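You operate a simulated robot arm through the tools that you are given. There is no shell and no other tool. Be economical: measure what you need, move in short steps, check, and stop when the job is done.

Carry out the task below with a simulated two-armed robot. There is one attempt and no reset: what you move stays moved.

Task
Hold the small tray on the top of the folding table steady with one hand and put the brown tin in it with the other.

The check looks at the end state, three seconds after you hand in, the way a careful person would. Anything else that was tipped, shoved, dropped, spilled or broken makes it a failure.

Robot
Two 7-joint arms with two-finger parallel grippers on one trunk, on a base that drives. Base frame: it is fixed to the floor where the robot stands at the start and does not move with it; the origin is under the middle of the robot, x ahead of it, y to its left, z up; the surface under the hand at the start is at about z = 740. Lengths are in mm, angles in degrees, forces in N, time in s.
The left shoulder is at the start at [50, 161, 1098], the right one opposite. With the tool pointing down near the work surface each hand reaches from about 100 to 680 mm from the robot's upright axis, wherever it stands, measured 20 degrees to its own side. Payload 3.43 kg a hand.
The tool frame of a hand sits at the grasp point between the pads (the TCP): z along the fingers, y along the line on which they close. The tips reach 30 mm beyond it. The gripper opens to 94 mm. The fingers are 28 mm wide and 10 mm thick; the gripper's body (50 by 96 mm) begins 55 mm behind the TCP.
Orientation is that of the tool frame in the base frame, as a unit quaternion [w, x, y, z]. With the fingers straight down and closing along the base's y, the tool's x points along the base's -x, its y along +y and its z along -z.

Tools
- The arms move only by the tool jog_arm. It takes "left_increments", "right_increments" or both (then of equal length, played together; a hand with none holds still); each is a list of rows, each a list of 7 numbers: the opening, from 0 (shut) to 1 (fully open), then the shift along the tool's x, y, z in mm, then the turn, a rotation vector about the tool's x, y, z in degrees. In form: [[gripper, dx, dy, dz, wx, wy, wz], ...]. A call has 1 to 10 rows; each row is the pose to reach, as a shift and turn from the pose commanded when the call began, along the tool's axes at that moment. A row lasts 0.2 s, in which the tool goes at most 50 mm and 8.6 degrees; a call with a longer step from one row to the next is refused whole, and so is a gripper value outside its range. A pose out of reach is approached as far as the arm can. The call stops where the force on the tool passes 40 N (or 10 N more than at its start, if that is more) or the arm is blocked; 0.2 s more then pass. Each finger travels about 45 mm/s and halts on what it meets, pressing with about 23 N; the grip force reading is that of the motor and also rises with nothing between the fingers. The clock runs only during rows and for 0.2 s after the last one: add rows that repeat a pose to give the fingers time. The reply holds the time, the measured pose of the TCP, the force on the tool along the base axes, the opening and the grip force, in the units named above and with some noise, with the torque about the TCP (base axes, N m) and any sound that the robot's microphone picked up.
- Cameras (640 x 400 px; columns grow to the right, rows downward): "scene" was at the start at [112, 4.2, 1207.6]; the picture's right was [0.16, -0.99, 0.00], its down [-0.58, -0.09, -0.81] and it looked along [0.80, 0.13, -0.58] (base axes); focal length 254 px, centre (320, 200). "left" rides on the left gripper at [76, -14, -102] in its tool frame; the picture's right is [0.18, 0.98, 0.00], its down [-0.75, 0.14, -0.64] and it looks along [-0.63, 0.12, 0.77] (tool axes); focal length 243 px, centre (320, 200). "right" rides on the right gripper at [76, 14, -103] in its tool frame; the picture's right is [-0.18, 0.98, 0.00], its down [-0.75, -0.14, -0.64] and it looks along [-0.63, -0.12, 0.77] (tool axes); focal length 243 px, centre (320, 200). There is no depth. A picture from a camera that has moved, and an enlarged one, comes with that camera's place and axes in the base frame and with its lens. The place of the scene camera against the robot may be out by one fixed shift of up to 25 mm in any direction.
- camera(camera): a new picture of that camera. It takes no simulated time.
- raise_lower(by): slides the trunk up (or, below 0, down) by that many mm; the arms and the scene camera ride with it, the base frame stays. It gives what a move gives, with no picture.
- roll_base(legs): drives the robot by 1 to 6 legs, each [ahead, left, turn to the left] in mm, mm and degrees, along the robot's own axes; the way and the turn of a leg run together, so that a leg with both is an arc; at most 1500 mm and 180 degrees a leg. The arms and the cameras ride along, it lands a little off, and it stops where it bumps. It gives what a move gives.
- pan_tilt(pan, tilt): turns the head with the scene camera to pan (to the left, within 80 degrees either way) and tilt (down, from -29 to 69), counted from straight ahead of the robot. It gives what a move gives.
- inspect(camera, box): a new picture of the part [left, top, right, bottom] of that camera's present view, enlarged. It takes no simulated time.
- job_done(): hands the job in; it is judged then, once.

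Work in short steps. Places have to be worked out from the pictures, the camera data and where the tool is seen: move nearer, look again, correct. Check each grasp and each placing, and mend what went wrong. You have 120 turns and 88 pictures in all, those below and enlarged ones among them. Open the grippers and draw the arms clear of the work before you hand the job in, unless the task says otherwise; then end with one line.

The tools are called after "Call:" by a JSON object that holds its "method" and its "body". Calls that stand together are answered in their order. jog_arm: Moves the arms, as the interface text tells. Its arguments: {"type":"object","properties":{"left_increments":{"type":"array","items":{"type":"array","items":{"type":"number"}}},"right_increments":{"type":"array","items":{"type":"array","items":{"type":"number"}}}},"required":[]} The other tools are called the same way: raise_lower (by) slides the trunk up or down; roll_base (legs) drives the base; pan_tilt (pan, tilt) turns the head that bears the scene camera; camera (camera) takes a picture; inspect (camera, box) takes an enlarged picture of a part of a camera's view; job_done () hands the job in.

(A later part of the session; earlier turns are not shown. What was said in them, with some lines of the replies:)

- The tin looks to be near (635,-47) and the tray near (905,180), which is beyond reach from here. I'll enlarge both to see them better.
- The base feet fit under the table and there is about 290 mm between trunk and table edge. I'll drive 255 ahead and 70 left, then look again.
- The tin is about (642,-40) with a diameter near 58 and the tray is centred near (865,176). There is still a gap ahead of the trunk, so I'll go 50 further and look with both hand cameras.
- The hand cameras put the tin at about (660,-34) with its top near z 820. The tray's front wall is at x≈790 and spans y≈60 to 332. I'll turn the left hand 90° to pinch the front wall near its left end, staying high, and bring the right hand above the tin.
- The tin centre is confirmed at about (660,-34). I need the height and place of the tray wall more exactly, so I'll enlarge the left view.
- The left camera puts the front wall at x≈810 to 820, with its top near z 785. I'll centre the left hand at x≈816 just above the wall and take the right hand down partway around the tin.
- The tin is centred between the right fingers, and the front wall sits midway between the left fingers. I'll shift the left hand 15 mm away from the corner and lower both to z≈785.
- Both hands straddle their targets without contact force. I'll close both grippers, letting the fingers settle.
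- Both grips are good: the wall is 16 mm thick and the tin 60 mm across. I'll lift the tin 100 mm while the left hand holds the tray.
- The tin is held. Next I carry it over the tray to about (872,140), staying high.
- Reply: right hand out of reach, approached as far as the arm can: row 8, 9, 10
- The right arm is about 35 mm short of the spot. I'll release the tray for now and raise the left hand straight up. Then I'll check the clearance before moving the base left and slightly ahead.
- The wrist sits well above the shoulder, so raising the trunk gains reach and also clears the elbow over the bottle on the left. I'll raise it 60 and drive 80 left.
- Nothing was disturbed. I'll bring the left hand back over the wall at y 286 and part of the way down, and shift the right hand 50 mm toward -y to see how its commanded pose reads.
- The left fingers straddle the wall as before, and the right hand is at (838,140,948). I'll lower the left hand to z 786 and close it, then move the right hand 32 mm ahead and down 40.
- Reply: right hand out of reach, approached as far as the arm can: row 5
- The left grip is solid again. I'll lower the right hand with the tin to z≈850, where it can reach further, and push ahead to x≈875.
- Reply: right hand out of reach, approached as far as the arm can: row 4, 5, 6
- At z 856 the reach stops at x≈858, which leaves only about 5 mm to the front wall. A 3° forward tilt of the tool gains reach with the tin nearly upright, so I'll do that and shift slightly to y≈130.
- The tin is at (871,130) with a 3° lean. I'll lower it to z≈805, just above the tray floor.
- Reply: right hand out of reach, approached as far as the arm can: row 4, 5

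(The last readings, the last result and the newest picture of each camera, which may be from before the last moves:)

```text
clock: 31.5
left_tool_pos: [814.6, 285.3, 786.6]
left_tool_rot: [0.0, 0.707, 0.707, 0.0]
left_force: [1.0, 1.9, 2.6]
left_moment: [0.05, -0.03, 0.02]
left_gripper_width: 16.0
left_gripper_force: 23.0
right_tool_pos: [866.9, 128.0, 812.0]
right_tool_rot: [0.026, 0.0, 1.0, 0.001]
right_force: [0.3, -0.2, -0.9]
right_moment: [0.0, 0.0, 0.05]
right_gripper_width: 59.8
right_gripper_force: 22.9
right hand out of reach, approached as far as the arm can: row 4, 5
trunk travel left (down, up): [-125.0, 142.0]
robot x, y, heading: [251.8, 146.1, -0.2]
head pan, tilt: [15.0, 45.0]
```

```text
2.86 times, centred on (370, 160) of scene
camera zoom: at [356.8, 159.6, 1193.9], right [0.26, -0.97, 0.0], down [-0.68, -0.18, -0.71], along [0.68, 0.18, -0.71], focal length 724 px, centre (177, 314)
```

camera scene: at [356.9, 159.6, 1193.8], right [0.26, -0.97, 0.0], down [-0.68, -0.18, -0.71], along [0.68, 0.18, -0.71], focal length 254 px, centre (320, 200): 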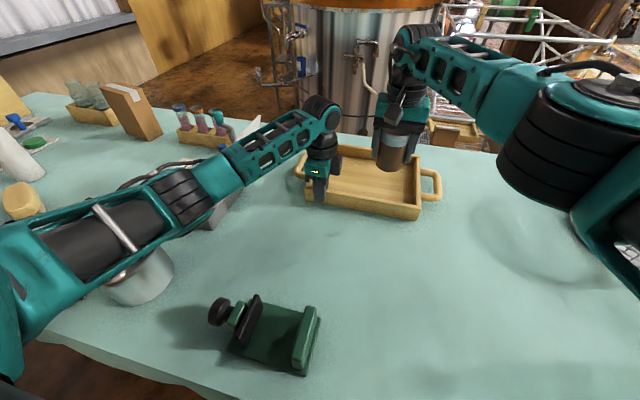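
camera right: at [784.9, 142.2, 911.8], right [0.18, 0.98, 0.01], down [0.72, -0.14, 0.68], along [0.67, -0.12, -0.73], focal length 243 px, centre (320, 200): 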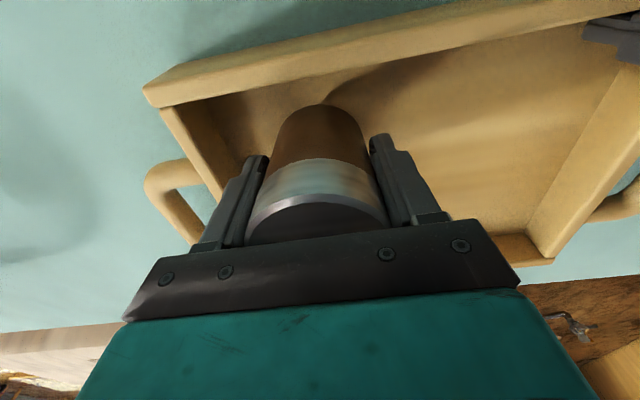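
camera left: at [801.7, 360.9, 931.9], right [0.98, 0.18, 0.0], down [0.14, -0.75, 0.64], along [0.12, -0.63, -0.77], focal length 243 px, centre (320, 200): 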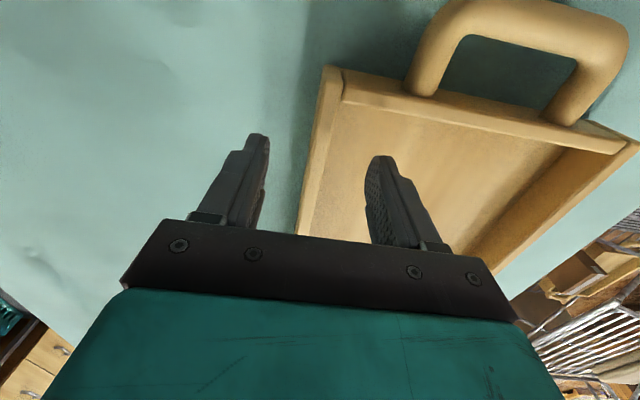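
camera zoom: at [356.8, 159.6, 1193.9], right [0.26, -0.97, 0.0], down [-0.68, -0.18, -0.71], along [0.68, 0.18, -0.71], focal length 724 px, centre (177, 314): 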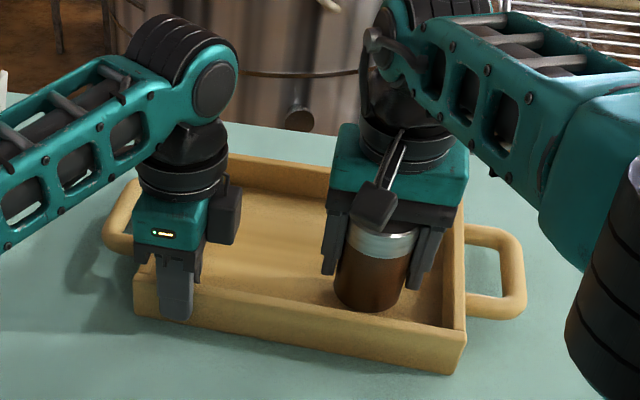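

The tin is inside the tray walls with room to spare. I'll ease back about 6 mm in x to stay in reach and lower in small steps until contact.

Call:
{"method": "jog_arm", "body": {"right_increments": [[0, 4, 0, 0, 0, 0, 0], [0, 6, 0, 3, 0, 0, 0], [0, 6, 0, 6, 0, 0, 0], [0, 6, 0, 9, 0, 0, 0], [0, 6, 0, 11, 0, 0, 0]]}}

```text
clock: 32.7
left_tool_pos: [815.6, 286.2, 786.7]
left_tool_rot: [0.0, 0.707, 0.707, 0.0]
left_force: [0.8, 1.4, 2.3]
left_moment: [0.02, -0.02, -0.02]
left_gripper_width: 16.2
left_gripper_force: 22.5
right_tool_pos: [863.7, 130.7, 802.5]
right_tool_rot: [0.026, 0.002, 1.0, 0.0]
right_force: [-0.1, 0.3, -1.3]
right_moment: [0.03, 0.02, 0.01]
right_gripper_width: 60.0
right_gripper_force: 23.1
right hand out of reach, approached as far as the arm can: row 1, 2, 3, 4
trunk travel left (down, up): [-125.0, 142.0]
robot x, y, heading: [254.5, 148.1, -0.0]
head pan, tilt: [15.0, 45.0]
```

No contact yet at z 802.5, so I continue down in 2 mm steps.

Call:
{"method": "jog_arm", "body": {"right_increments": [[0, 3, 0, 2, 0, 0, 0], [0, 3, 0, 4, 0, 0, 0], [0, 4, 0, 6, 0, 0, 0], [0, 4, 0, 7.5, 0, 0, 0]]}}

Call:
{"method": "inspect", "body": {"camera": "scene", "box": [340, 120, 440, 220]}}

```text
clock: 33.7
left_tool_pos: [815.5, 286.0, 787.9]
left_tool_rot: [0.0, 0.708, 0.707, 0.0]
left_force: [0.9, 1.2, 2.3]
left_moment: [0.02, -0.02, -0.02]
left_gripper_width: 16.3
left_gripper_force: 22.9
right_tool_pos: [862.8, 130.7, 801.7]
right_tool_rot: [0.026, 0.0, 1.0, 0.0]
right_force: [0.8, 1.3, -1.8]
right_moment: [0.0, -0.05, -0.05]
right_gripper_width: 60.0
right_gripper_force: 22.9
right hand out of reach, approached as far as the arm can: row 1, 2, 3, 4
trunk travel left (down, up): [-125.0, 142.0]
robot x, y, heading: [252.2, 147.3, -0.2]
head pan, tilt: [15.0, 45.0]
```

```text
4.00 times, centred on (390, 170) of scene
camera zoom: at [356.7, 159.6, 1193.9], right [0.26, -0.97, 0.0], down [-0.68, -0.18, -0.71], along [0.68, 0.18, -0.71], focal length 1014 px, centre (40, 320)
```

zoom: 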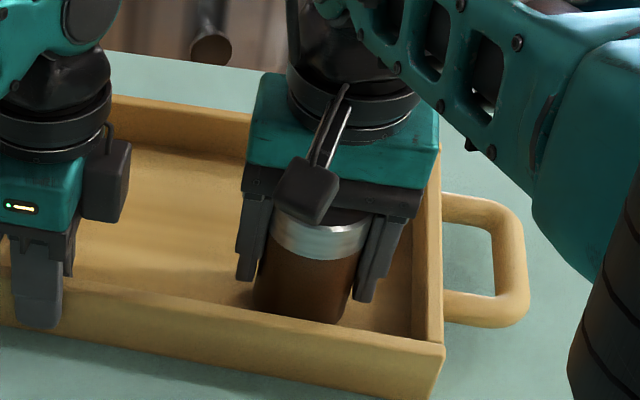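

The arm is at its reach limit rather than touching the floor. I'll add 2° of tilt and move y by -4 to free some reach, then go lower.

Call:
{"method": "jog_arm", "body": {"right_increments": [[0, 0, -2, 0, 0, -1, 0], [0, 1, -4, 0, 0, -2, 0], [0, 1, -4, 2, 0, -2, 0], [0, 1, -4, 4, 0, -2, 0], [0, 1, -4, 6, 0, -2, 0], [0, 1, -4, 8, 0, -2, 0]]}}

```text
clock: 35.1
left_tool_pos: [815.7, 286.0, 788.7]
left_tool_rot: [0.0, 0.707, 0.707, -0.001]
left_force: [2.2, 0.6, 3.5]
left_moment: [0.01, -0.01, -0.03]
left_gripper_width: 15.9
left_gripper_force: 23.1
right_tool_pos: [869.3, 129.2, 808.3]
right_tool_rot: [0.035, 0.001, 0.999, 0.001]
right_force: [-0.8, 0.6, -1.3]
right_moment: [0.01, -0.01, 0.01]
right_gripper_width: 59.7
right_gripper_force: 22.2
right hand out of reach, approached as far as the arm can: row 1, 2, 3, 4, 5, 6
trunk travel left (down, up): [-125.0, 142.0]
robot x, y, heading: [254.7, 151.6, 0.1]
head pan, tilt: [15.0, 45.0]
```

The tilt pushed the tool forward and up to (869,808). I'll retreat 8 mm in x first and then descend.

Call:
{"method": "jog_arm", "body": {"right_increments": [[0, 4, 0, 0, 0, 0, 0], [0, 8, 0, 0, 0, 0, 0], [0, 8, 0, 0, 0, 0, 0]]}}

```text
clock: 35.9
left_tool_pos: [814.8, 285.7, 788.0]
left_tool_rot: [0.0, 0.707, 0.707, 0.0]
left_force: [0.9, 1.3, 4.2]
left_moment: [0.01, -0.01, 0.01]
left_gripper_width: 15.8
left_gripper_force: 23.1
right_tool_pos: [868.3, 128.5, 807.5]
right_tool_rot: [0.035, 0.0, 0.999, 0.0]
right_force: [0.0, 0.7, -1.5]
right_moment: [0.04, 0.03, 0.02]
right_gripper_width: 60.0
right_gripper_force: 23.2
right hand out of reach, approached as far as the arm can: row 1, 2, 3
trunk travel left (down, up): [-125.0, 142.0]
robot x, y, heading: [250.6, 150.5, -0.2]
head pan, tilt: [15.0, 45.0]
```

The target should be within arm length, so the solver looks stalled at the near-straight elbow. I'll lift 35 mm and draw back while clear of the wall, to unfold the arm before descending again.

Call:
{"method": "jog_arm", "body": {"right_increments": [[0, 0, 0, -12, 0, 0, 0], [0, 0, 0, -25, 0, 0, 0], [0, 0, 0, -38, 0, 0, 0], [0, 6, -4, -50, 0, 0, 0], [0, 14, -4, -50, 0, 0, 0], [0, 20, -4, -50, 0, 0, 0]]}}

```text
clock: 37.3
left_tool_pos: [814.5, 285.3, 789.6]
left_tool_rot: [0.001, 0.707, 0.707, 0.001]
left_force: [0.9, 1.1, 21.1]
left_moment: [0.07, 0.34, -0.14]
left_gripper_width: 11.8
left_gripper_force: 23.2
right_tool_pos: [842.5, 125.9, 859.3]
right_tool_rot: [0.045, 0.001, 0.999, 0.0]
right_force: [-0.6, -0.3, -1.4]
right_moment: [0.0, 0.03, -0.01]
right_gripper_width: 59.9
right_gripper_force: 22.8
right hand out of reach, approached as far as the arm can: row 1
trunk travel left (down, up): [-125.0, 142.0]
robot x, y, heading: [254.2, 148.7, -0.0]
head pan, tilt: [15.0, 45.0]
```

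The left hand now reads 21 N upward and its width dropped to 11.8, so something changed there. I'll look.

Call:
{"method": "camera", "body": {"camera": "left"}}

Call:
{"method": "camera", "body": {"camera": "scene"}}

Call:
{"method": "camera", "body": {"camera": "right"}}

```text
51 pictures are left
camera left: at [801.0, 361.1, 892.2], right [0.98, 0.18, 0.0], down [0.14, -0.75, 0.64], along [0.12, -0.63, -0.77], focal length 243 px, centre (320, 200)
```

left: 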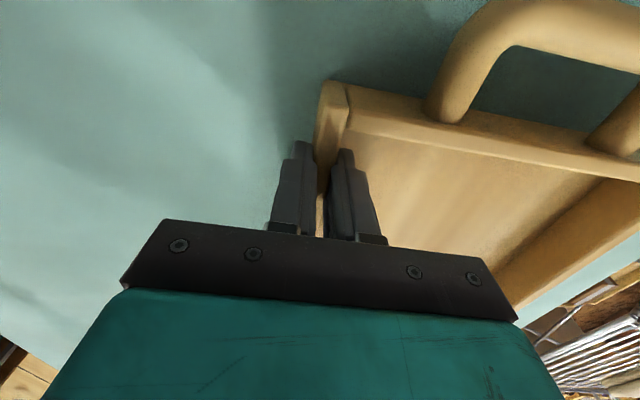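

```text
50 pictures are left
camera scene: at [355.3, 159.3, 1194.2], right [0.26, -0.97, 0.0], down [-0.68, -0.18, -0.71], along [0.68, 0.18, -0.71], focal length 254 px, centre (320, 200)
```

scene: 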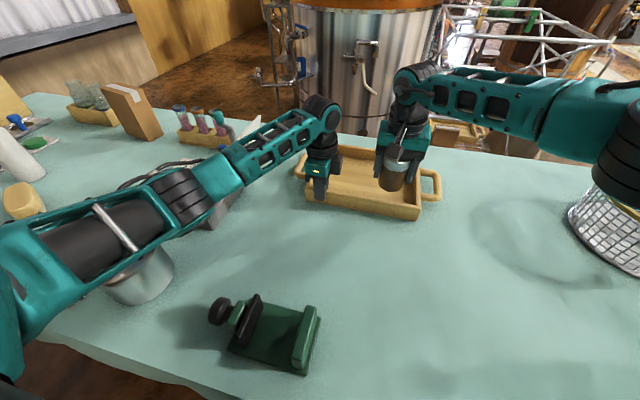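

```text
49 pictures are left
camera right: at [757.9, 139.0, 954.1], right [0.18, 0.98, 0.02], down [0.69, -0.14, 0.71], along [0.7, -0.12, -0.71], focal length 243 px, centre (320, 200)
```

right: 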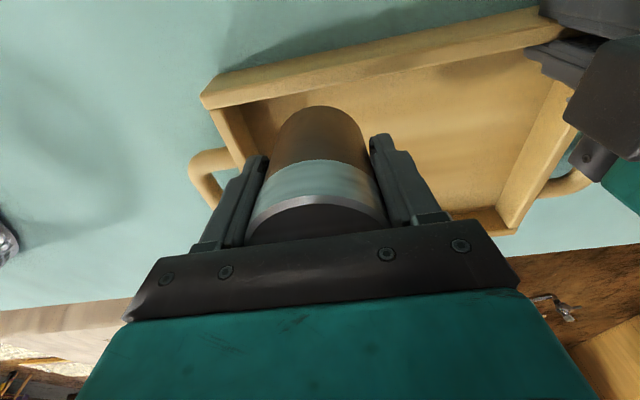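

The right elbow swung outward, which unfolded the arm, and the jolt probably reached the left hand. I'll hold still briefly and re-read the forces.

Call:
{"method": "jog_arm", "body": {"left_increments": [[0, 0, 0, 0, 0, 0, 0], [0, 0, 0, 0, 0, 0, 0]]}}

Call:
{"method": "inspect", "body": {"camera": "scene", "box": [270, 110, 450, 230]}}

Call:
{"method": "inspect", "body": {"camera": "left", "box": [220, 60, 440, 250]}}

Call:
{"method": "pan_tilt", "body": {"pan": -30, "tilt": 45}}

Call:
{"method": "camera", "body": {"camera": "scene"}}

```text
clock: 37.9
left_tool_pos: [815.2, 284.4, 789.5]
left_tool_rot: [0.001, 0.707, 0.707, 0.001]
left_force: [1.4, 1.4, 22.3]
left_moment: [-0.2, 0.28, -0.12]
left_gripper_width: 11.6
left_gripper_force: 23.1
right_tool_pos: [841.7, 124.9, 858.9]
right_tool_rot: [0.044, 0.0, 0.999, 0.0]
right_force: [-0.2, -0.4, -1.3]
right_moment: [0.03, -0.01, 0.02]
right_gripper_width: 59.8
right_gripper_force: 23.0
trunk travel left (down, up): [-125.0, 142.0]
robot x, y, heading: [253.1, 147.0, 0.0]
head pan, tilt: [15.0, 45.0]
```

```text
3.33 times, centred on (360, 170) of scene
camera zoom: at [355.2, 159.3, 1194.1], right [0.26, -0.97, 0.0], down [-0.68, -0.18, -0.71], along [0.68, 0.18, -0.71], focal length 845 px, centre (187, 300)
```

zoom: 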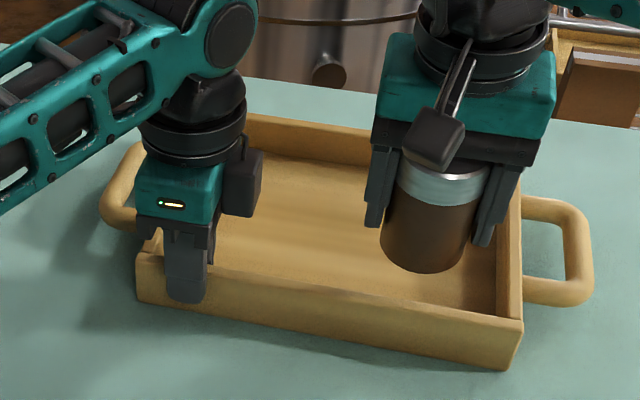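

```text
2.11 times, centred on (330, 155) of left
camera zoom: at [801.0, 361.1, 892.2], right [0.98, 0.18, 0.0], down [0.14, -0.75, 0.64], along [0.12, -0.63, -0.77], focal length 511 px, centre (299, 295)
```

zoom: 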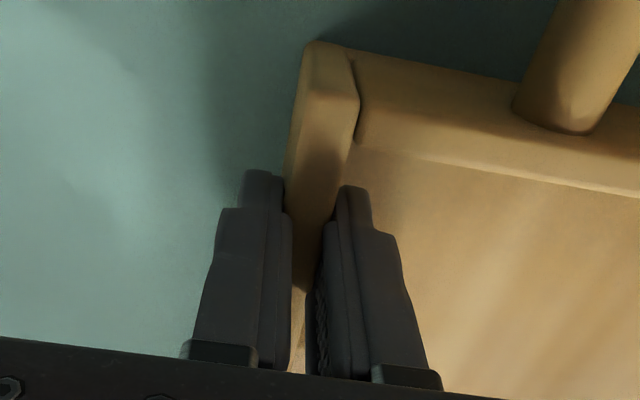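

```text
clock: 39.0
left_tool_pos: [813.8, 283.3, 790.0]
left_tool_rot: [0.001, 0.707, 0.707, 0.001]
left_force: [2.1, 0.9, 22.0]
left_moment: [-0.42, 0.28, 0.05]
left_gripper_width: 11.8
left_gripper_force: 23.5
right_tool_pos: [843.3, 126.3, 858.7]
right_tool_rot: [0.044, 0.0, 0.999, 0.0]
right_force: [-0.5, -0.1, -1.9]
right_moment: [-0.02, 0.03, 0.01]
right_gripper_width: 60.0
right_gripper_force: 23.1
trunk travel left (down, up): [-125.0, 142.0]
robot x, y, heading: [250.8, 149.1, 0.2]
head pan, tilt: [-30.0, 45.0]
```

```text
46 pictures are left
camera scene: at [347.1, 97.6, 1194.1], right [-0.5, -0.87, 0.0], down [-0.61, 0.35, -0.71], along [0.61, -0.35, -0.71], focal length 254 px, centre (320, 200)
```

scene: 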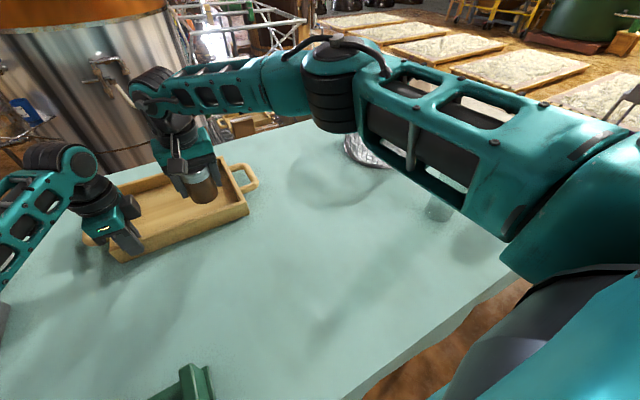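

The left fingers hold only the rounded top of the wall and are being wedged upward. I'll open them and see whether the force vanishes, then regrip lower.

Call:
{"method": "jog_arm", "body": {"left_increments": [[0.4, 0, 0, 0, 0, 0, 0], [0.4, 0, 0, 0, 0, 0, 0], [0.4, 0, 0, 0, 0, 0, 0]]}}

Call:
{"method": "inspect", "body": {"camera": "left", "box": [220, 60, 440, 250]}}

Call:
{"method": "pan_tilt", "body": {"pan": 20, "tilt": 45}}

Call:
{"method": "inspect", "body": {"camera": "scene", "box": [290, 110, 470, 230]}}

```text
clock: 39.8
left_tool_pos: [813.8, 285.4, 786.7]
left_tool_rot: [0.0, 0.707, 0.707, -0.001]
left_force: [-0.2, 0.5, -0.8]
left_moment: [-0.02, 0.0, 0.0]
left_gripper_width: 37.5
left_gripper_force: 0.2
right_tool_pos: [844.0, 125.2, 856.7]
right_tool_rot: [0.044, -0.001, 0.999, -0.001]
right_force: [-0.6, -0.7, -1.7]
right_moment: [0.01, 0.02, -0.01]
right_gripper_width: 60.2
right_gripper_force: 22.8
trunk travel left (down, up): [-125.0, 142.0]
robot x, y, heading: [250.6, 148.2, -0.1]
head pan, tilt: [-30.0, 45.0]
```

```text
2.11 times, centred on (330, 155) of left
camera zoom: at [801.4, 361.6, 889.4], right [0.98, 0.18, 0.0], down [0.14, -0.75, 0.64], along [0.12, -0.63, -0.77], focal length 511 px, centre (299, 295)
```

zoom: 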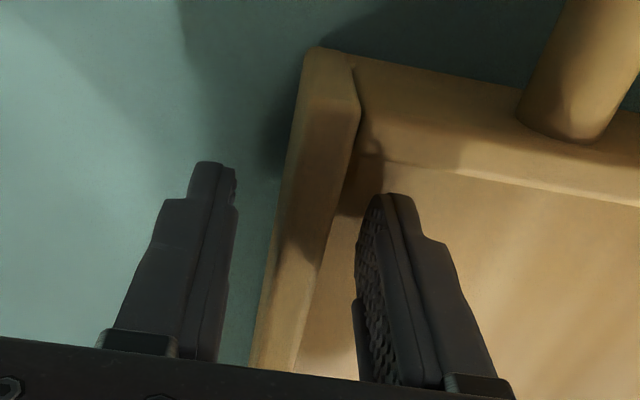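

```text
clock: 41.0
left_tool_pos: [815.3, 284.6, 789.0]
left_tool_rot: [0.0, 0.707, 0.708, 0.0]
left_force: [-0.2, 0.7, -0.5]
left_moment: [-0.01, 0.02, 0.01]
left_gripper_width: 37.6
left_gripper_force: 0.1
right_tool_pos: [845.1, 125.9, 857.4]
right_tool_rot: [0.044, 0.0, 0.999, 0.0]
right_force: [0.0, 0.8, -2.5]
right_moment: [0.02, 0.03, -0.02]
right_gripper_width: 59.7
right_gripper_force: 23.7
trunk travel left (down, up): [-125.0, 142.0]
robot x, y, heading: [251.7, 146.9, 0.1]
head pan, tilt: [20.0, 45.0]
```

```text
3.33 times, centred on (380, 170) of scene
camera zoom: at [354.8, 166.3, 1193.8], right [0.34, -0.94, 0.0], down [-0.67, -0.24, -0.71], along [0.66, 0.24, -0.71], focal length 845 px, centre (120, 300)
```

zoom: 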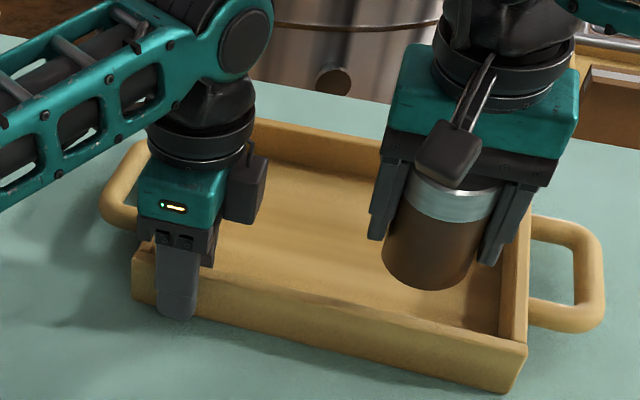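

The force is gone and the tray sits flat and undisplaced. I'll lower the left hand another 9 mm for a deeper grip, checking for floor contact, and then close.

Call:
{"method": "jog_arm", "body": {"left_increments": [[0.4, 0, 0, 3, 0, 0, 0], [0.4, 0, 0, 6, 0, 0, 0], [0.4, 0, 0, 9, 0, 0, 0]]}}

```text
clock: 41.8
left_tool_pos: [815.1, 285.8, 782.3]
left_tool_rot: [0.002, 0.707, 0.707, 0.001]
left_force: [-1.3, 0.4, 13.1]
left_moment: [0.12, -0.22, 0.09]
left_gripper_width: 36.4
left_gripper_force: 0.1
right_tool_pos: [843.3, 126.2, 858.2]
right_tool_rot: [0.045, -0.001, 0.999, -0.001]
right_force: [-0.2, 0.2, -1.6]
right_moment: [0.0, -0.01, -0.02]
right_gripper_width: 59.9
right_gripper_force: 22.9
trunk travel left (down, up): [-125.0, 142.0]
robot x, y, heading: [252.6, 149.9, 0.1]
head pan, tilt: [20.0, 45.0]
```

The fingertips touch the tray floor at TCP z≈782, so the floor is near z 752. I'll back up 5 mm to be free of it and close again.

Call:
{"method": "jog_arm", "body": {"left_increments": [[0.4, 0, 0, -3, 0, 0, 0], [0.4, 0, 0, -6, 0, 0, 0], [0.4, 0, 0, -6, 0, 0, 0], [0, 0, 0, -6, 0, 0, 0], [0, 0, 0, -6, 0, 0, 0], [0, 0, 0, -6, 0, 0, 0], [0, 0, 0, -6, 0, 0, 0]]}}

Call:
{"method": "inspect", "body": {"camera": "left", "box": [220, 60, 440, 250]}}

```text
clock: 43.4
left_tool_pos: [815.0, 285.9, 785.2]
left_tool_rot: [-0.001, 0.707, 0.707, 0.0]
left_force: [-1.0, -0.2, -0.3]
left_moment: [0.33, 0.03, -0.05]
left_gripper_width: 16.4
left_gripper_force: 23.0
right_tool_pos: [844.3, 126.3, 856.7]
right_tool_rot: [0.044, 0.0, 0.999, 0.0]
right_force: [0.2, -1.0, -2.2]
right_moment: [0.0, 0.0, 0.0]
right_gripper_width: 59.7
right_gripper_force: 23.2
trunk travel left (down, up): [-125.0, 142.0]
robot x, y, heading: [249.1, 150.6, -0.3]
head pan, tilt: [20.0, 45.0]
```

```text
2.11 times, centred on (330, 155) of left
camera zoom: at [802.3, 361.3, 887.0], right [0.98, 0.18, 0.0], down [0.14, -0.75, 0.64], along [0.12, -0.63, -0.77], focal length 511 px, centre (299, 295)
```

zoom: 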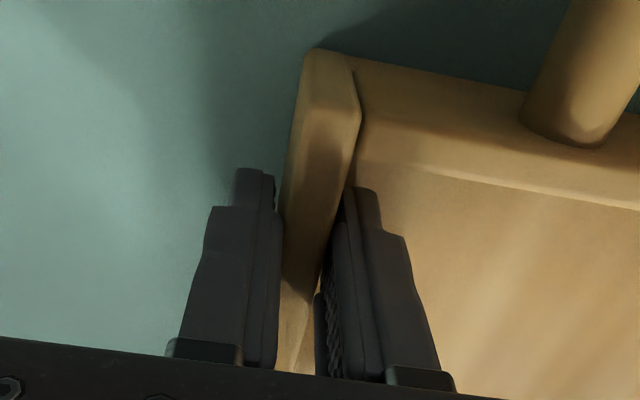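

The grip is back at 16.4 mm with no side force. Now I move the tin ahead to x≈860 and down to about z 804.

Call:
{"method": "jog_arm", "body": {"right_increments": [[0, -8, 0, 0.7, 0, 0, 0], [0, -16, 0, 1.4, 0, 0, 0], [0, -15, 0, 13, 0, 0, 0], [0, -14, 0, 26, 0, 0, 0], [0, -12.5, 0, 39, 0, 0, 0], [0, -11.5, 0, 48, 0, 0, 0], [0, -11, 0, 53, 0, 0, 0]]}}

Call:
{"method": "inspect", "body": {"camera": "scene", "box": [290, 110, 470, 230]}}

```text
clock: 45.0
left_tool_pos: [816.5, 285.1, 785.2]
left_tool_rot: [0.0, 0.706, 0.708, 0.0]
left_force: [-1.6, -1.1, 0.4]
left_moment: [0.26, 0.0, -0.07]
left_gripper_width: 16.5
left_gripper_force: 22.8
right_tool_pos: [857.8, 125.5, 804.3]
right_tool_rot: [0.042, 0.0, 0.999, -0.001]
right_force: [-0.3, 0.2, -1.8]
right_moment: [0.03, -0.04, -0.01]
right_gripper_width: 59.8
right_gripper_force: 23.0
trunk travel left (down, up): [-125.0, 142.0]
robot x, y, heading: [249.6, 146.9, -0.2]
head pan, tilt: [20.0, 45.0]
```

```text
3.33 times, centred on (380, 170) of scene
camera zoom: at [354.9, 166.4, 1193.8], right [0.34, -0.94, 0.0], down [-0.66, -0.24, -0.71], along [0.66, 0.24, -0.71], focal length 845 px, centre (120, 300)
```

zoom: 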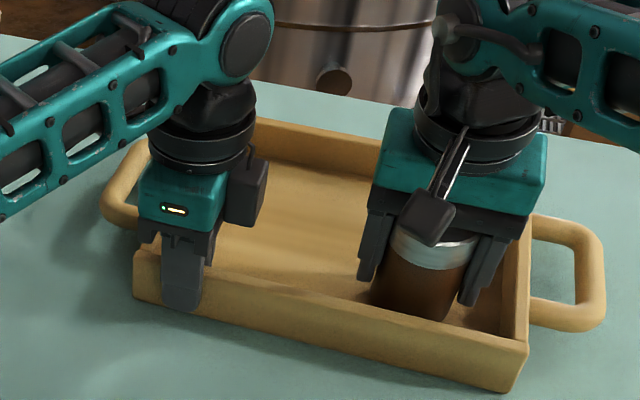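

The tin is just above the floor and all poses were reached. I'll lower in 1.5 mm steps until contact shows.

Call:
{"method": "jog_arm", "body": {"right_increments": [[0, -1, 0, 1.5, 0, 0, 0], [0, -1, 0, 3, 0, 0, 0], [0, -1, 0, 4.5, 0, 0, 0]]}}

```text
clock: 45.8
left_tool_pos: [816.9, 285.1, 785.4]
left_tool_rot: [0.0, 0.707, 0.707, 0.0]
left_force: [0.0, -0.3, 0.7]
left_moment: [0.07, -0.06, -0.09]
left_gripper_width: 16.3
left_gripper_force: 23.5
right_tool_pos: [861.2, 126.2, 799.6]
right_tool_rot: [0.042, 0.001, 0.999, 0.0]
right_force: [-1.5, -1.0, 1.1]
right_moment: [0.01, 0.07, 0.0]
right_gripper_width: 60.3
right_gripper_force: 23.1
trunk travel left (down, up): [-125.0, 142.0]
robot x, y, heading: [254.6, 148.2, -0.0]
head pan, tilt: [20.0, 45.0]
```

Contact is beginning at z 799.6. I'll straighten 3° back toward upright and press 1 mm lower to seat the tin.

Call:
{"method": "jog_arm", "body": {"right_increments": [[0, 0, 0, 0.5, 0, 1.5, 0], [0, 0, 0, 1, 0, 3, 0], [0, 0, 0, 2, 0, 3, 0]]}}

Call:
{"method": "camera", "body": {"camera": "right"}}

```text
clock: 46.6
left_tool_pos: [815.6, 284.9, 785.4]
left_tool_rot: [0.0, 0.707, 0.707, 0.0]
left_force: [0.9, -1.9, -1.5]
left_moment: [0.2, 0.01, -0.05]
left_gripper_width: 16.5
left_gripper_force: 23.0
right_tool_pos: [862.5, 125.8, 799.4]
right_tool_rot: [0.017, 0.0, 1.0, 0.0]
right_force: [1.6, 1.7, 6.5]
right_moment: [0.05, 0.11, -0.02]
right_gripper_width: 59.9
right_gripper_force: 23.1
trunk travel left (down, up): [-125.0, 142.0]
robot x, y, heading: [250.3, 147.8, -0.2]
head pan, tilt: [20.0, 45.0]
```

```text
41 pictures are left
camera right: at [781.9, 138.9, 899.2], right [0.18, 0.98, 0.01], down [0.73, -0.14, 0.67], along [0.66, -0.12, -0.74], focal length 243 px, centre (320, 200)
```

right: 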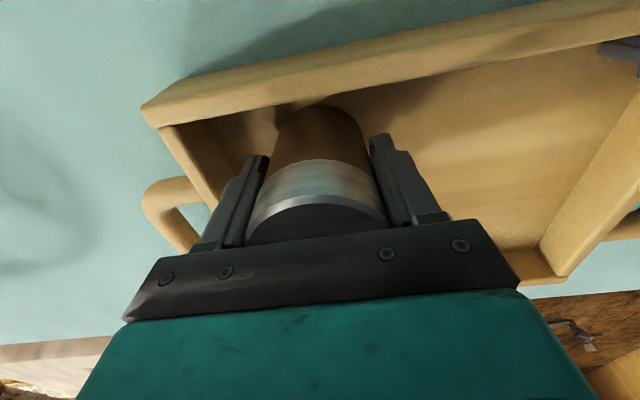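

The tin stands on the tray floor with about 2° of lean and 6.5 N on it. I'll open the right gripper partway, keeping clear of the right wall.

Call:
{"method": "jog_arm", "body": {"right_increments": [[0.77, 0, 0, 0, 0, 0, 0], [0.77, 0, 0, 0, 0, 0, 0], [0.77, 0, 0, 0, 0, 0, 0], [0.77, 0, 0, 0, 0, 0, 0]]}}

Call:
{"method": "camera", "body": {"camera": "right"}}

```text
clock: 47.6
left_tool_pos: [816.4, 285.0, 783.5]
left_tool_rot: [0.001, 0.707, 0.707, 0.0]
left_force: [-1.5, -0.4, 0.1]
left_moment: [0.1, 0.0, -0.16]
left_gripper_width: 16.6
left_gripper_force: 23.0
right_tool_pos: [861.9, 126.0, 797.8]
right_tool_rot: [0.017, -0.001, 1.0, 0.001]
right_force: [0.6, -0.4, 0.0]
right_moment: [-0.01, -0.02, 0.0]
right_gripper_width: 72.3
right_gripper_force: 0.0
trunk travel left (down, up): [-125.0, 142.0]
robot x, y, heading: [252.3, 148.8, 0.0]
head pan, tilt: [20.0, 45.0]
```

```text
40 pictures are left
camera right: at [781.8, 138.6, 898.5], right [0.18, 0.98, 0.01], down [0.73, -0.14, 0.67], along [0.66, -0.12, -0.74], focal length 243 px, centre (320, 200)
```

right: 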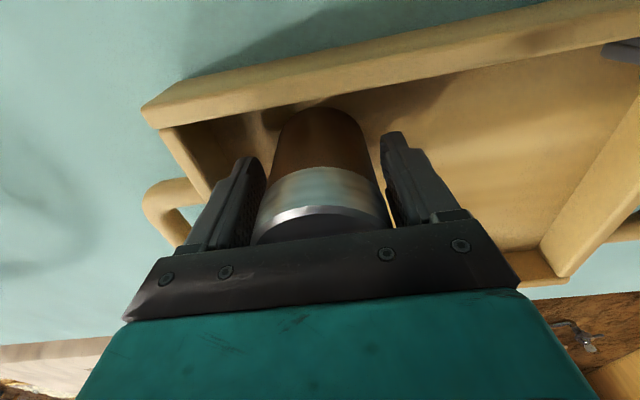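

The tin stands free with gaps on both sides. I'll lift the right hand straight up 95 mm.

Call:
{"method": "jog_arm", "body": {"right_increments": [[0.77, 0, 0, -6, 0, 0, 0], [0.77, 0, 0, -14, 0, 0, 0], [0.77, 0, 0, -24, 0, 0, 0], [0.77, 0, 0, -36, 0, 0, 0], [0.77, 0, 0, -50, 0, 0, 0], [0.77, 0, 0, -65, 0, 0, 0], [0.77, 0, 0, -80, 0, 0, 0], [0.77, 0, 0, -95, 0, 0, 0]]}}

Call:
{"method": "camera", "body": {"camera": "right"}}

Call:
{"method": "inspect", "body": {"camera": "scene", "box": [290, 110, 470, 230]}}

```text
clock: 49.4
left_tool_pos: [816.1, 285.7, 784.7]
left_tool_rot: [0.0, 0.707, 0.707, 0.0]
left_force: [-1.4, 0.4, -0.6]
left_moment: [-0.01, -0.05, -0.11]
left_gripper_width: 16.2
left_gripper_force: 23.0
right_tool_pos: [858.8, 125.2, 894.7]
right_tool_rot: [0.018, 0.0, 1.0, 0.0]
right_force: [-0.5, 0.3, -0.7]
right_moment: [0.01, -0.01, 0.01]
right_gripper_width: 72.6
right_gripper_force: 0.0
trunk travel left (down, up): [-125.0, 142.0]
robot x, y, heading: [254.6, 150.8, 0.0]
head pan, tilt: [20.0, 45.0]
```

```text
39 pictures are left
camera right: at [778.6, 139.1, 994.0], right [0.18, 0.98, 0.01], down [0.73, -0.14, 0.67], along [0.66, -0.12, -0.74], focal length 243 px, centre (320, 200)
```

right: 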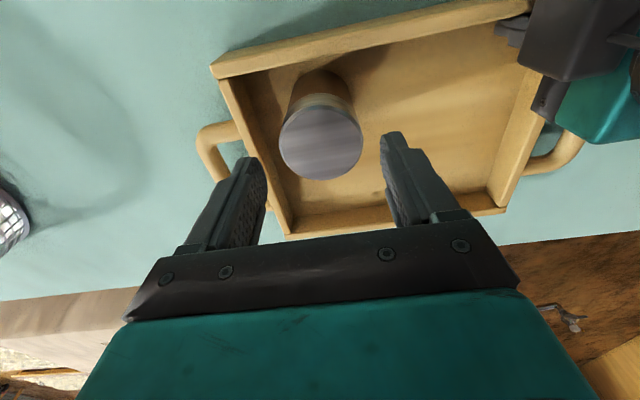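

```text
3.33 times, centred on (380, 170) of scene
camera zoom: at [354.9, 166.5, 1193.8], right [0.34, -0.94, 0.0], down [-0.66, -0.24, -0.71], along [0.66, 0.24, -0.71], focal length 845 px, centre (120, 300)
```

zoom: 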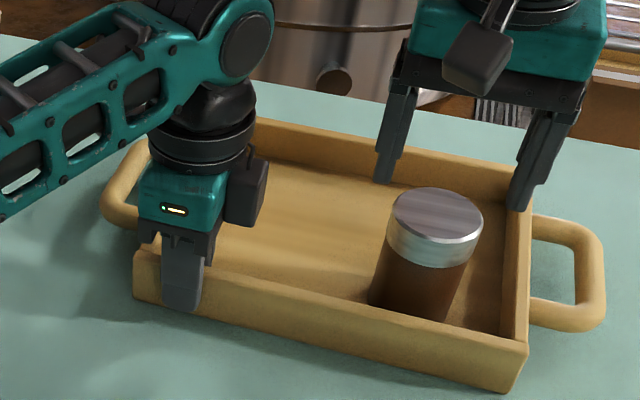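

The tin stands upright on the tray floor. Now I open the left hand, raise it 140 straight up, and draw the right hand up and back.

Call:
{"method": "jog_arm", "body": {"left_increments": [[0.5, 0, 0, 0, 0, 0, 0], [0.5, 0, 0, 0, 0, 0, 0], [0.5, 0, 0, 0, 0, 0, 0], [0.5, 0, 0, -10, 0, 0, 0], [0.5, 0, 0, -35, 0, 0, 0], [0.5, 0, 0, -70, 0, 0, 0], [0.5, 0, 0, -105, 0, 0, 0], [0.5, 0, 0, -140, 0, 0, 0]], "right_increments": [[0.77, 0, 0, -10, 0, 0, 0], [0.77, 0, 0, -20, 0, 0, 0], [0.77, 8, -10, -30, 0, 0, 0], [0.77, 20, -25, -40, 0, 0, 0], [0.77, 40, -40, -50, 0, 0, 0], [0.77, 60, -60, -60, 0, 0, 0], [0.77, 80, -80, -60, 0, 0, 0], [0.77, 100, -100, -60, 0, 0, 0]]}}

Call:
{"method": "camera", "body": {"camera": "scene"}}

```text
clock: 51.2
left_tool_pos: [815.8, 285.9, 927.4]
left_tool_rot: [0.0, 0.708, 0.707, 0.0]
left_force: [0.3, 0.0, -0.8]
left_moment: [-0.01, 0.0, 0.0]
left_gripper_width: 46.9
left_gripper_force: 0.0
right_tool_pos: [754.3, 23.4, 950.5]
right_tool_rot: [0.017, 0.0, 1.0, 0.001]
right_force: [0.5, 1.1, 0.5]
right_moment: [-0.01, 0.0, 0.01]
right_gripper_width: 72.5
right_gripper_force: 0.0
trunk travel left (down, up): [-125.0, 142.0]
robot x, y, heading: [253.8, 150.3, 0.1]
head pan, tilt: [20.0, 45.0]
```

```text
37 pictures are left
camera scene: at [354.3, 166.2, 1193.9], right [0.34, -0.94, 0.0], down [-0.66, -0.24, -0.71], along [0.67, 0.24, -0.71], focal length 254 px, centre (320, 200)
```

scene: 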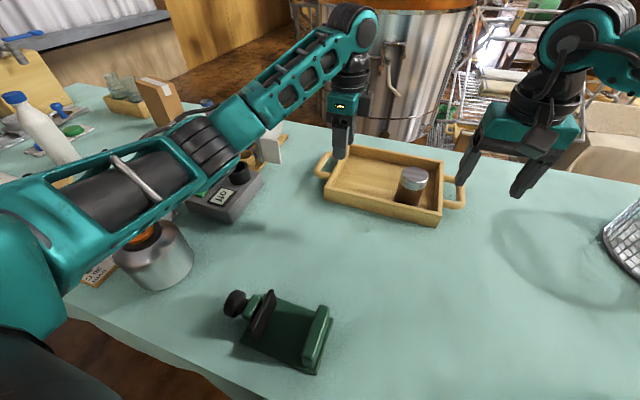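

The tray and tin stand undisturbed and the bottle is fine. I'll draw the left hand up and back a little and take a final look all round.

Call:
{"method": "jog_arm", "body": {"left_increments": [[0.5, 0, 0, -25, 0, 0, 0], [0.5, 0, 0, -50, 0, 0, 0], [0.5, 0, -20, -60, 0, 0, 0], [0.5, 0, -45, -60, 0, 0, 0], [0.5, 0, -70, -60, 0, 0, 0], [0.5, 0, -90, -60, 0, 0, 0]]}}

Call:
{"method": "camera", "body": {"camera": "scene"}}

Call:
{"method": "camera", "body": {"camera": "right"}}

Call:
{"method": "pan_tilt", "body": {"pan": -25, "tilt": 45}}

Call:
{"method": "camera", "body": {"camera": "scene"}}

```text
clock: 52.6
left_tool_pos: [724.9, 286.8, 984.9]
left_tool_rot: [0.001, 0.707, 0.707, 0.0]
left_force: [-0.8, -0.1, -0.1]
left_moment: [0.0, 0.02, -0.02]
left_gripper_width: 47.1
left_gripper_force: 0.1
right_tool_pos: [755.4, 25.0, 950.4]
right_tool_rot: [0.018, 0.0, 1.0, -0.001]
right_force: [-0.3, -0.3, 0.9]
right_moment: [0.0, 0.0, 0.0]
right_gripper_width: 72.2
right_gripper_force: 0.0
trunk travel left (down, up): [-125.0, 142.0]
robot x, y, heading: [251.8, 151.6, -0.0]
head pan, tilt: [20.0, 45.0]
```

```text
36 pictures are left
camera scene: at [354.5, 166.4, 1193.9], right [0.34, -0.94, 0.0], down [-0.66, -0.24, -0.71], along [0.66, 0.24, -0.71], focal length 254 px, centre (320, 200)
```

scene: 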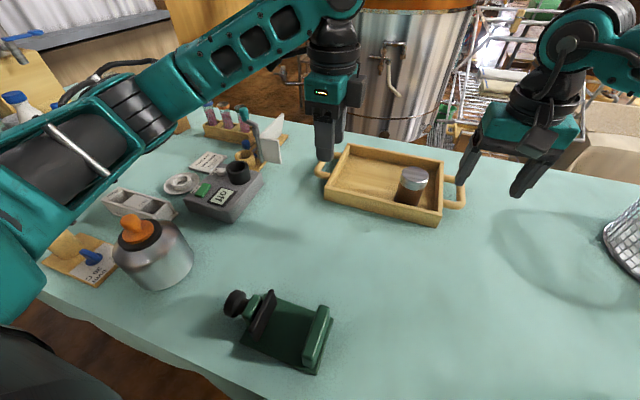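

```text
35 pictures are left
camera right: at [674.9, 38.4, 1050.6], right [0.18, 0.98, 0.01], down [0.73, -0.14, 0.67], along [0.66, -0.12, -0.74], focal length 243 px, centre (320, 200)
```

right: 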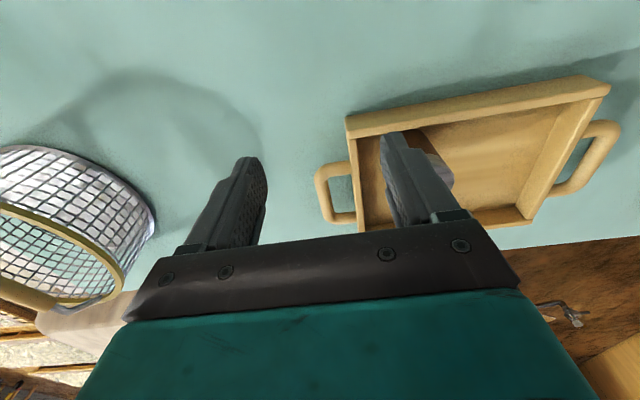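

```text
clock: 53.7
left_tool_pos: [724.1, 286.2, 984.3]
left_tool_rot: [0.0, 0.707, 0.707, 0.0]
left_force: [-0.9, 0.8, -0.4]
left_moment: [-0.03, 0.0, -0.02]
left_gripper_width: 47.0
left_gripper_force: 0.1
right_tool_pos: [754.3, 25.8, 951.2]
right_tool_rot: [0.018, 0.0, 1.0, 0.0]
right_force: [0.2, 0.0, 0.2]
right_moment: [-0.04, -0.04, -0.04]
right_gripper_width: 72.5
right_gripper_force: 0.0
trunk travel left (down, up): [-125.0, 142.0]
robot x, y, heading: [250.6, 150.9, -0.2]
head pan, tilt: [-25.0, 45.0]
```

```text
34 pictures are left
camera scene: at [351.9, 104.3, 1193.9], right [-0.42, -0.91, 0.0], down [-0.64, 0.3, -0.71], along [0.64, -0.3, -0.71], focal length 254 px, centre (320, 200)
```

scene: 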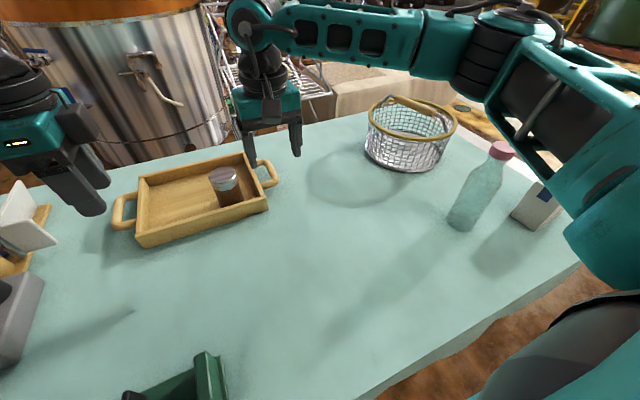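

The tin stands in the tray, everything else is where it was, and both hands are open and clear. I'm handing in.

Call:
{"method": "job_done", "body": {}}

```text
The job is handed in.
```

The brown tin is standing upright in the small tray. The left hand held the tray while the right hand set it down, and nothing else on the table looked moved or tipped in the last pictures.
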